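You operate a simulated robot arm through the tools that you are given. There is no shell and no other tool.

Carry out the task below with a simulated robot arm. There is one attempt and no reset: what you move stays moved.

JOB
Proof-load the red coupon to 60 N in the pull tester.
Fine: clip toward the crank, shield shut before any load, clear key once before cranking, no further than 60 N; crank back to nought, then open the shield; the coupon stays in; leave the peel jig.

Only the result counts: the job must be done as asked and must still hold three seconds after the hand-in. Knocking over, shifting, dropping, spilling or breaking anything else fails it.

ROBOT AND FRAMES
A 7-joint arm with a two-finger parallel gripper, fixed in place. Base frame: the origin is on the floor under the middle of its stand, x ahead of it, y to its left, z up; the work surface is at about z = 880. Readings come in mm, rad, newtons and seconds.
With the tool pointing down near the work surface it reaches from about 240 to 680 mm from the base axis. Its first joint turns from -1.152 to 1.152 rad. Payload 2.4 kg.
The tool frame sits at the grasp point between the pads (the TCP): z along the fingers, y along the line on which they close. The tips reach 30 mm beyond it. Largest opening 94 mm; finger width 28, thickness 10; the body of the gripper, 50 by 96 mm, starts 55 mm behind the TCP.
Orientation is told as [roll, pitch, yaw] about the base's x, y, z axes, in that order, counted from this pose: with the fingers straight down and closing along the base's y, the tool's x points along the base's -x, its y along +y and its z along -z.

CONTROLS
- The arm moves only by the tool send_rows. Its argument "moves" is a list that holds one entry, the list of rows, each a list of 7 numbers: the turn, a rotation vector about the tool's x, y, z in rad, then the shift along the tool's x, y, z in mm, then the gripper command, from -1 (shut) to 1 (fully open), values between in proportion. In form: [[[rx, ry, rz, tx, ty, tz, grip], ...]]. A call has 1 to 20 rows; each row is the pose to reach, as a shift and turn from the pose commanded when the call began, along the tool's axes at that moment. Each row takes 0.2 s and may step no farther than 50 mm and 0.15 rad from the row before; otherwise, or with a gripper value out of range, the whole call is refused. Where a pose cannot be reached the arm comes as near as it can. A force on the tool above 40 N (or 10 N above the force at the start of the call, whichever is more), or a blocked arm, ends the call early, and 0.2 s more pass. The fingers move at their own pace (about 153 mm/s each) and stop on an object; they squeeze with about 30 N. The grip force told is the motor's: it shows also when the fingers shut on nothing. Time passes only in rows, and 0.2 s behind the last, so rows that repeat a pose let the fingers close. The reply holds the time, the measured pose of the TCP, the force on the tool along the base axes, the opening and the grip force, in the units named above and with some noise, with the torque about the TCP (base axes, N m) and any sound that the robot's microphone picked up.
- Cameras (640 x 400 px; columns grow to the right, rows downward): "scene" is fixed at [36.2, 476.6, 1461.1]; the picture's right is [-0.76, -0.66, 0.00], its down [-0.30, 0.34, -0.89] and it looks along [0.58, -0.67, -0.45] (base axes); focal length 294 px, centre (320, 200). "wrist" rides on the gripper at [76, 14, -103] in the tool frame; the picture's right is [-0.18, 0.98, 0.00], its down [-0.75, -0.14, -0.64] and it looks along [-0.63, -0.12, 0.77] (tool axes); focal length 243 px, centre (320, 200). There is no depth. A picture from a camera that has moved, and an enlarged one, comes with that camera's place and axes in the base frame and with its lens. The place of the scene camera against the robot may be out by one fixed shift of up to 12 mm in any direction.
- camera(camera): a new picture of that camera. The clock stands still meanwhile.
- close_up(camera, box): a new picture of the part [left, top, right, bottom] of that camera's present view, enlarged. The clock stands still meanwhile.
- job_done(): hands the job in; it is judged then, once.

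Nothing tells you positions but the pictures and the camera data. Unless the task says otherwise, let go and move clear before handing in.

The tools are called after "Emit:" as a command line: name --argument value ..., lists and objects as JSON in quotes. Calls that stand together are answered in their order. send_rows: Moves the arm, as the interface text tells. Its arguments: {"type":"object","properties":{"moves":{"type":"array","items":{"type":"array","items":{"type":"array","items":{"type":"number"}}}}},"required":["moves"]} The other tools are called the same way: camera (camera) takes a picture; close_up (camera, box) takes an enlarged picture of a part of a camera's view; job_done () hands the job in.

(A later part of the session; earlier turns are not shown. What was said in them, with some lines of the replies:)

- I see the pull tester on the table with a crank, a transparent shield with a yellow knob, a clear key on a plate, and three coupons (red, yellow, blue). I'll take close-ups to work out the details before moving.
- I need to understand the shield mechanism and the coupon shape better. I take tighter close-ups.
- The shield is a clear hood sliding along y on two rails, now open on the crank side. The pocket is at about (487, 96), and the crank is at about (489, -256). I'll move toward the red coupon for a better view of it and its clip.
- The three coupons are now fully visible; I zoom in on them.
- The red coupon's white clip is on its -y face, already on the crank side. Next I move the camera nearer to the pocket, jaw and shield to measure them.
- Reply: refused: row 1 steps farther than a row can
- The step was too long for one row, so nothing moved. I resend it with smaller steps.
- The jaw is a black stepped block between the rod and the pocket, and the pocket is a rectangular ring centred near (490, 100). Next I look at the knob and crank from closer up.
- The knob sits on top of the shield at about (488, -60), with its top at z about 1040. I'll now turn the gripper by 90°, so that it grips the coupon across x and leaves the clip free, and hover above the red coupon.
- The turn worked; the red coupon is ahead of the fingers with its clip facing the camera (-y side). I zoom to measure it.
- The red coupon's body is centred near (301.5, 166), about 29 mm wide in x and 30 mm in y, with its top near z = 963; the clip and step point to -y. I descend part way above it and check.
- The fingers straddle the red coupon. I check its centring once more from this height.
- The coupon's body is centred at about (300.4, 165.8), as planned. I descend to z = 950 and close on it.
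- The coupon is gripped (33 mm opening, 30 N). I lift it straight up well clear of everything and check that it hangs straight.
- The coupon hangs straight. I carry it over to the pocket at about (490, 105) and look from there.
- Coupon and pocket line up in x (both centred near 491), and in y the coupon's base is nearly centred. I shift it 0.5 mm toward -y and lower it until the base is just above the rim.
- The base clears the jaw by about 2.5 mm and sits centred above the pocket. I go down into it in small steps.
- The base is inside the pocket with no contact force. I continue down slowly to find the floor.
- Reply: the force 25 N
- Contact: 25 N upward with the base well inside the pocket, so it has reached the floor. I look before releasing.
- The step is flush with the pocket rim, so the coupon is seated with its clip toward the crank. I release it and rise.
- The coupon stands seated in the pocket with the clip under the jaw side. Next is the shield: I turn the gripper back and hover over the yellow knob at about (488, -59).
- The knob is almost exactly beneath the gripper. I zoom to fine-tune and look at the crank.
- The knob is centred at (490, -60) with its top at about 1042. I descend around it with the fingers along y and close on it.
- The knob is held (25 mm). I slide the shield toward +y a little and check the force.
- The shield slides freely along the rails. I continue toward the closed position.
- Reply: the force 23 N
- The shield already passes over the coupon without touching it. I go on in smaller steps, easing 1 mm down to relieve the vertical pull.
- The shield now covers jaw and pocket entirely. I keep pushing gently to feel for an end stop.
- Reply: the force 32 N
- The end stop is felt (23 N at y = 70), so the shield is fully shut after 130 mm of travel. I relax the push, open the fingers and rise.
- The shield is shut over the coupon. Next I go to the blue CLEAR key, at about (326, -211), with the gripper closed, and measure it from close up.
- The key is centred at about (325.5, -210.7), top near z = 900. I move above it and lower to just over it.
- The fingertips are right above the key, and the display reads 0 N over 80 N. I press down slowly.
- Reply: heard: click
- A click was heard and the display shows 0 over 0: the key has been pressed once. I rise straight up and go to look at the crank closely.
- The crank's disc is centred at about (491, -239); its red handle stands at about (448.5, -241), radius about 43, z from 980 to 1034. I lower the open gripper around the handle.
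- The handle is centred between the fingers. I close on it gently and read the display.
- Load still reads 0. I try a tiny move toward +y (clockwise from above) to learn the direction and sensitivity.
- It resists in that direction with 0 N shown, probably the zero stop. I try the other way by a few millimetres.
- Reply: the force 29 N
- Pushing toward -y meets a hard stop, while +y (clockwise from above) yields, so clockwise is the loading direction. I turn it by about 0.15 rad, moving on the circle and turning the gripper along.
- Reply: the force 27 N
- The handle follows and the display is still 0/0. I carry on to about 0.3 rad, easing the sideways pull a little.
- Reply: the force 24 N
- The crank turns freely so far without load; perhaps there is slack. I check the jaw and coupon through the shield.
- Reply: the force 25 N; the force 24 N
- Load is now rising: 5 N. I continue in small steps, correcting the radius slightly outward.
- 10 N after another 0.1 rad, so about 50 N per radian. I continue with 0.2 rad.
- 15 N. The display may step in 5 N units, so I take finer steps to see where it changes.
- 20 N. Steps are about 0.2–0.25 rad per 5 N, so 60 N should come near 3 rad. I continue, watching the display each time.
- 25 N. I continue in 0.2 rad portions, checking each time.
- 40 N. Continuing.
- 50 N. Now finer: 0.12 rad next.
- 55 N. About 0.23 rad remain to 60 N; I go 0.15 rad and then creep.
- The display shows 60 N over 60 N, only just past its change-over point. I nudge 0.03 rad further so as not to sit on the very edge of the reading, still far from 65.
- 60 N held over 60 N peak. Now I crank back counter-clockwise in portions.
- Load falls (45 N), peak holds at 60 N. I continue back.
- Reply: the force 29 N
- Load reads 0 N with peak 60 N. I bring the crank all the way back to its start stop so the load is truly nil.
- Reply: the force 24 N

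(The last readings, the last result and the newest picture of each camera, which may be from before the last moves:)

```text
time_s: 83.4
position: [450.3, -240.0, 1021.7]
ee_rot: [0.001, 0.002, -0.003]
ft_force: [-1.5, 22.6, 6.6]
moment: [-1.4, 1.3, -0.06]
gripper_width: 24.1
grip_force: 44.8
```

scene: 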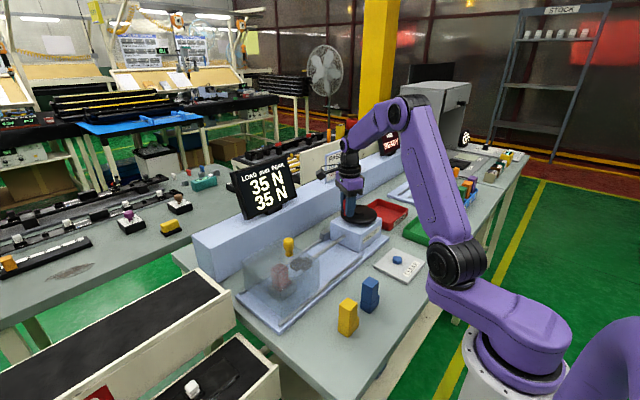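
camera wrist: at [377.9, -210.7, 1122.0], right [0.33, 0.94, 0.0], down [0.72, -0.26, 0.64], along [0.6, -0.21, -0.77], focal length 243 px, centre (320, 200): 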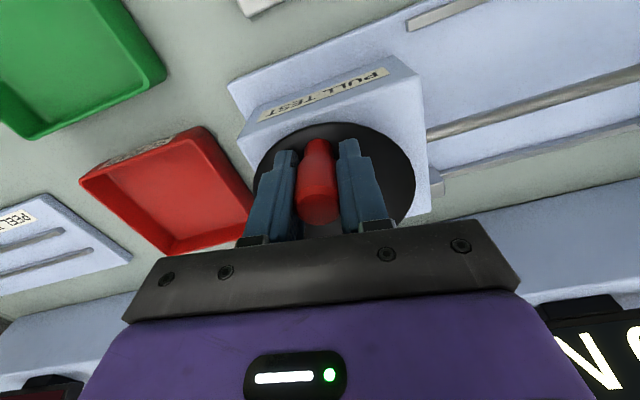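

The crank is back at its stop (23 N reaction). I relax, release the handle and rise straight up.

Emit:
send_rows --moves '[[[0, 0, 0, 0, 1.5, 0, -1], [0, 0, 0, 0, 2, 0, -1], [0, 0, 0, 0, 2, 0, -0.3], [0, 0, 0, 0, 2, 0, 0], [0, 0, 0, 0, 2, 0, 0.1], [0, 0, 0, 0, 2, 0, 0.1], [0, 0, 0, 0, 2, -20, 0.1], [0, 0, 0, 0, 2, -50, 0.1], [0, 0, 0, 0, 2, -85, 0.1], [0, 0, 0, 0, 2, -85, 0.1]]]'

Emit:
camera --camera "scene"

Emit:
camera --camera "wrist"

Emit:
close_up --camera "scene" --box '[220, 150, 400, 300]'

```text
time_s: 85.6
position: [449.1, -239.8, 1104.6]
ee_rot: [0.0, 0.0, -0.005]
ft_force: [-0.3, 0.4, -0.3]
moment: [-0.02, 0.02, 0.01]
gripper_width: 51.6
grip_force: 0.0
```

```text
taken
```

scene: 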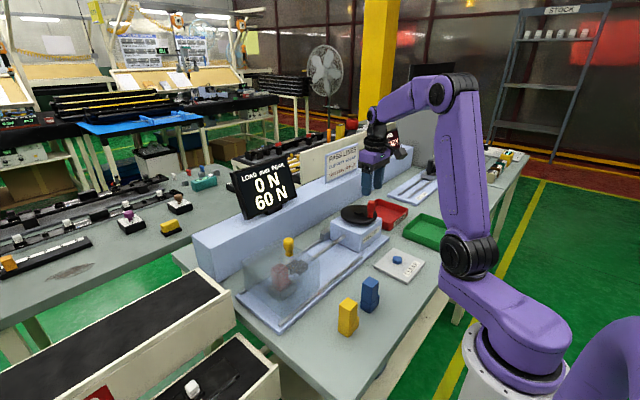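

```text
taken
camera wrist: at [372.9, -224.8, 1206.0], right [0.19, 0.98, 0.0], down [0.75, -0.14, 0.64], along [0.63, -0.12, -0.77], focal length 243 px, centre (320, 200)
```

wrist: 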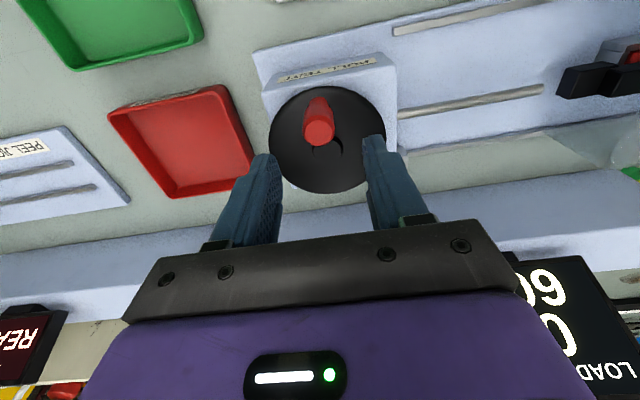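

```text
2.67 times, centred on (310, 225) of scene
camera zoom: at [36.2, 476.6, 1461.1], right [-0.76, -0.66, 0.0], down [-0.3, 0.34, -0.89], along [0.58, -0.67, -0.45], focal length 783 px, centre (347, 133)
```

zoom: 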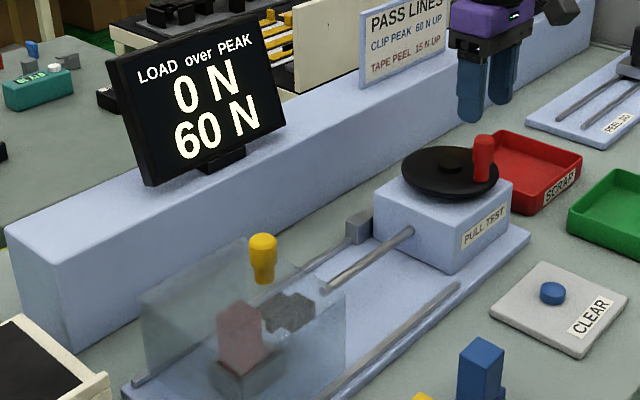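

Everything looks right: 0 N over 60 N, the crank handle is back at its start. Now I go to the knob of the shield at about (490, 70) to open it.

Emit:
send_rows --moves '[[[0, 0, -0.005, -5, 39, 0, 0.2], [0, 0, -0.005, -10, 78, 0, 0.3], [0, 0, -0.005, -15, 117, 0, 0.3], [0, 0, -0.005, -20, 156, 0, 0.3], [0, 0, -0.005, -25, 195, 0, 0.3], [0, 0, -0.005, -30, 234, 0, 0.3], [0, 0, -0.005, -35, 273, 0, 0.3], [0, 0, -0.005, -39.5, 310, 0, 0.3], [0, 0, -0.005, -39.5, 310, 0, 0.3]]]'

Emit:
camera --camera "wrist"

Emit:
close_up --camera "wrist" --box '[270, 80, 370, 170]'

```text
time_s: 87.6
position: [488.6, 71.9, 1106.3]
ee_rot: [-0.001, 0.0, 0.003]
ft_force: [0.1, -0.4, 0.0]
moment: [-0.01, 0.0, 0.03]
gripper_width: 61.1
grip_force: 0.0
```

```text
taken
camera wrist: at [412.8, 85.0, 1207.2], right [0.18, 0.98, 0.0], down [0.75, -0.14, 0.64], along [0.63, -0.12, -0.77], focal length 243 px, centre (320, 200)
```

wrist: 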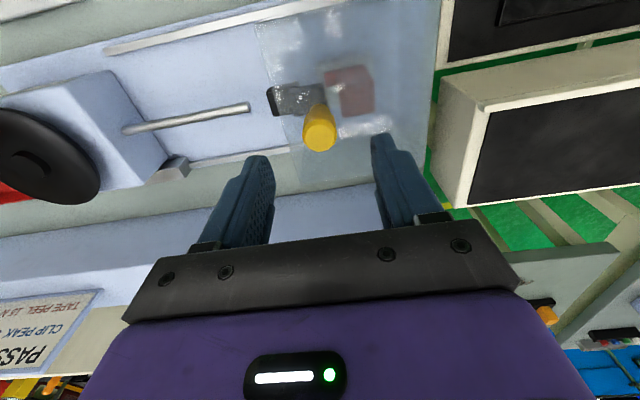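

```text
4.44 times, centred on (320, 125) of wrist
camera zoom: at [412.8, 85.0, 1207.2], right [0.18, 0.98, 0.0], down [0.75, -0.14, 0.64], along [0.63, -0.12, -0.77], focal length 1078 px, centre (320, 533)
```

zoom: 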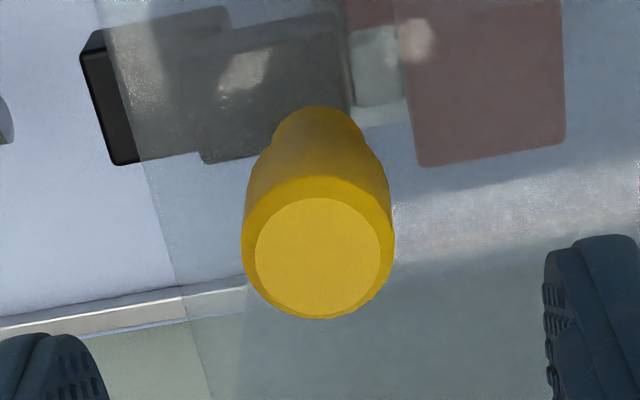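

The knob is at (490, 70). I descend around it as before and close.

Emit:
send_rows --moves '[[[0, 0, 0, -1.4, -1.4, 20, 0.3], [0, 0, 0, -1.4, -1.4, 45, 0.3], [0, 0, 0, -1.4, -1.4, 68, 0.3], [0, 0, 0, -1.4, -1.4, 75, 0.3], [0, 0, 0, -1.4, -1.4, 75, 0.3], [0, 0, 0, -1.4, -1.4, 75, -0.2], [0, 0, 0, -1.4, -1.4, 75, -0.4], [0, 0, 0, -1.4, -1.4, 75, -1], [0, 0, 0, -1.4, -1.4, 75, -1]]]'

Emit:
camera --camera "wrist"

```text
time_s: 89.6
position: [491.0, 68.2, 1031.0]
ee_rot: [0.001, 0.001, 0.001]
ft_force: [0.5, 1.1, -1.8]
moment: [-0.41, -0.03, -0.1]
gripper_width: 25.5
grip_force: 44.9
```

```text
taken
camera wrist: at [415.5, 83.0, 1131.5], right [0.18, 0.98, 0.0], down [0.75, -0.14, 0.64], along [0.63, -0.12, -0.77], focal length 243 px, centre (320, 200)
```

wrist: 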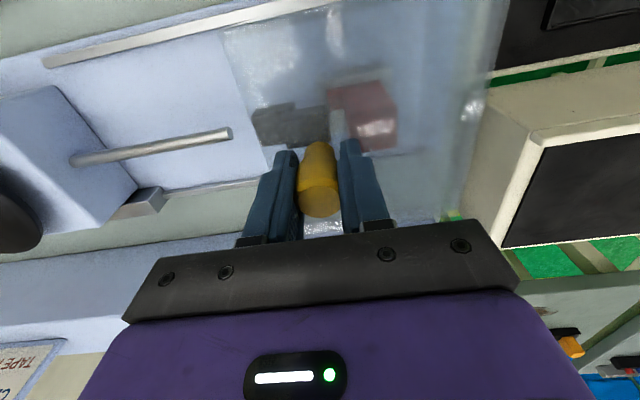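

The knob is gripped. I slide the shield back toward the crank.

Emit:
send_rows --moves '[[[0, 0, 0, 0, -4, 0, -1], [0, 0, 0, 0, -11, 0, -1], [0, 0, 0, 0, -18, 0, -1], [0, 0, 0, 0, -26, 0, -1], [0, 0, 0, 0, -34, 0, -1], [0, 0, 0, 0, -42, 0, -1], [0, 0, 0, 0, -50, 0, -1], [0, 0, 0, 0, -50, 0, -1]]]'

Emit:
close_up --camera "scene" --box '[220, 190, 380, 310]'

```text
time_s: 91.4
position: [491.7, 17.4, 1031.7]
ee_rot: [-0.001, -0.001, -0.003]
ft_force: [-2.6, -1.5, 0.5]
moment: [0.62, -0.8, 0.11]
gripper_width: 25.4
grip_force: 44.9
```

```text
3.33 times, centred on (300, 250) of scene
camera zoom: at [36.1, 476.6, 1461.1], right [-0.76, -0.66, 0.0], down [-0.3, 0.34, -0.89], along [0.58, -0.67, -0.45], focal length 979 px, centre (387, 33)
```

zoom: 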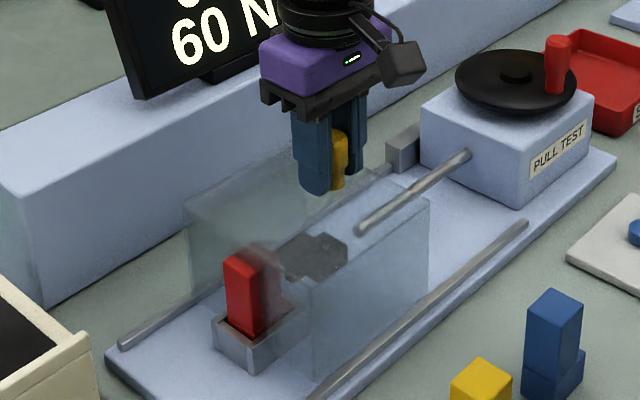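

Emit:
send_rows --moves '[[[0, 0, 0, 0, -6, 0, -1], [0, 0, 0, 0, -14, 0, -1], [0, 0, 0, 0, -22, 0, -1], [0, 0, 0, 0, -30, 0, -1], [0, 0, 0, 0, -38, 0, -1], [0, 0, 0, 0, -46, 0, -1], [0, 0, 0, 0, -54, 0, -1], [0, 0, 0, 0, -62, 0, -1], [0, 0, 0, 0, -68, 0, -1], [0, 0, 0, 0, -68, 0, -1]]]'

Emit:
close_up --camera "scene" --box '[220, 190, 380, 310]'

```text
time_s: 93.6
position: [491.4, -49.1, 1030.7]
ee_rot: [0.002, -0.001, -0.001]
ft_force: [6.9, -0.9, 10.2]
moment: [0.69, -0.04, 0.12]
gripper_width: 25.4
grip_force: 45.1
```

```text
3.33 times, centred on (300, 250) of scene
camera zoom: at [36.3, 476.6, 1461.1], right [-0.76, -0.66, 0.0], down [-0.3, 0.34, -0.89], along [0.58, -0.67, -0.45], focal length 979 px, centre (387, 33)
```

zoom: 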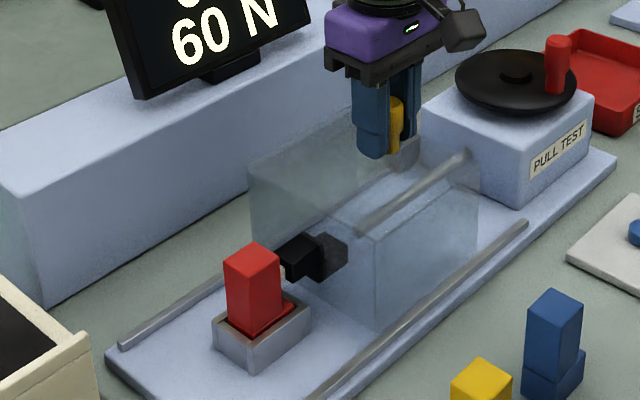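

The coupon stands unchanged in its pocket. I slide the last 10 mm slowly to the open stop.

Emit:
send_rows --moves '[[[0, 0, 0, 0, -3, -0.3, -1], [0, 0, 0, 0, -6, -0.3, -1], [0, 0, 0, 0, -9, -0.3, -1], [0, 0, 0, 0, -11, -0.3, -1], [0, 0, 0, 0, -12, -0.3, -1]]]'

```text
time_s: 94.8
position: [490.8, -59.7, 1030.8]
ee_rot: [0.0, 0.003, 0.002]
ft_force: [13.8, 5.7, -4.6]
moment: [-0.76, 1.15, -0.1]
gripper_width: 25.6
grip_force: 45.1
```

Emit:
send_rows --moves '[[[0, 0, 0, 0.5, -1, 0, -1], [0, 0, 0, 0.5, -2, 0, -1]]]'

```text
time_s: 95.4
position: [490.7, -60.6, 1030.9]
ee_rot: [0.001, 0.002, 0.004]
ft_force: [15.2, 23.2, -15.6]
moment: [-0.79, -0.53, -0.06]
gripper_width: 25.4
grip_force: 44.9
```

The open stop is reached (23 N at y = -60.6). I relax, release the knob and rise.

Emit:
send_rows --moves '[[[0, 0, 0, 0.5, 1.5, 0, -1], [0, 0, 0, 0.5, 2, 0, -1], [0, 0, 0, 0.5, 2, 0, -0.3], [0, 0, 0, 0.5, 2, 0, 0.1], [0, 0, 0, 0.5, 2, 0, 0.3], [0, 0, 0, 0.5, 2, 0, 0.3], [0, 0, 0, 0.5, 2, -20, 0.3], [0, 0, 0, 0.5, 2, -50, 0.3], [0, 0, 0, 0.5, 2, -85, 0.3], [0, 0, 0, 20, 2, -120, 0.3], [0, 0, 0, 50, 2, -150, 0.3], [0, 0, 0, 80, 2, -180, 0.3], [0, 0, 0, 80, 2, -180, 0.3]]]'

Emit:
camera --camera "scene"

Emit:
close_up --camera "scene" --box '[220, 150, 400, 300]'

Emit:
camera --camera "wrist"

```text
time_s: 98.2
position: [409.5, -62.1, 1208.2]
ee_rot: [0.0, 0.003, 0.001]
ft_force: [0.2, 0.7, 0.0]
moment: [0.01, 0.02, -0.03]
gripper_width: 61.2
grip_force: 0.0
```

```text
taken
```

scene: 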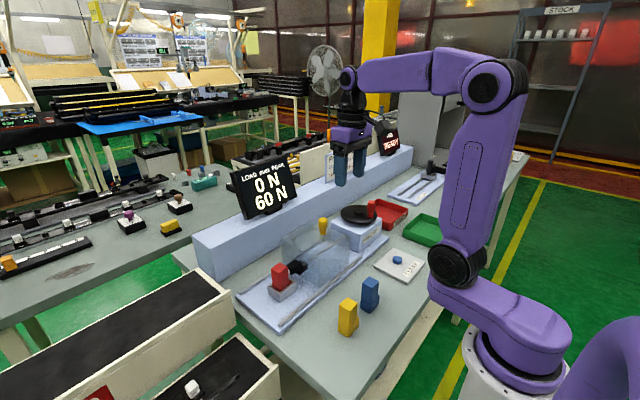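

```text
2.67 times, centred on (310, 225) of scene
camera zoom: at [36.2, 476.6, 1461.1], right [-0.76, -0.66, 0.0], down [-0.3, 0.34, -0.89], along [0.58, -0.67, -0.45], focal length 783 px, centre (347, 133)
```

zoom: 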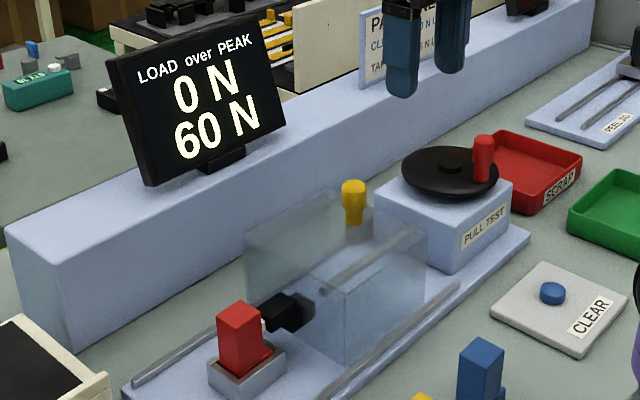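

```text
taken
camera wrist: at [333.3, -47.9, 1309.8], right [0.18, 0.98, 0.0], down [0.75, -0.14, 0.64], along [0.63, -0.12, -0.77], focal length 243 px, centre (320, 200)
```

wrist: 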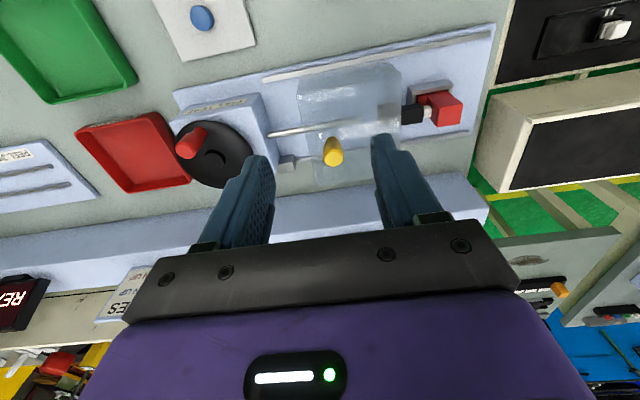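

The end state is as asked. The display shows 0 N over 60 N, the crank is at its start stop and the shield is open. The red coupon stands in its pocket with the clip toward the crank, and nothing else, including the peel jig, was touched. The arm is clear, so I hand in.

Emit:
job_done

```text
The job is handed in.
```

The red coupon was proof-loaded to 60 N in the pull tester, and the job is handed in. I don't have the judge's verdict.

- **Coupon:** it went into the pocket with the clip toward the crank, and it is still there.
- **Order:** I shut the shield to its end stop and pressed the clear key once (peak went from 80 N to 0 N). Then I cranked.
- **Load:** the display steps in 5 N units. I stopped when it read 60 N, then went about 0.03 rad further so as not to sit on the edge of the reading. It still read 60 N. If the display rounds down, the true peak could be 1 to 2 N over 60 N.
- **Finish:** I cranked back to the start stop (0 N, peak still 60 N), then opened the shield to its stop. The arm is clear.

The peel jig and the other coupons were not touched.
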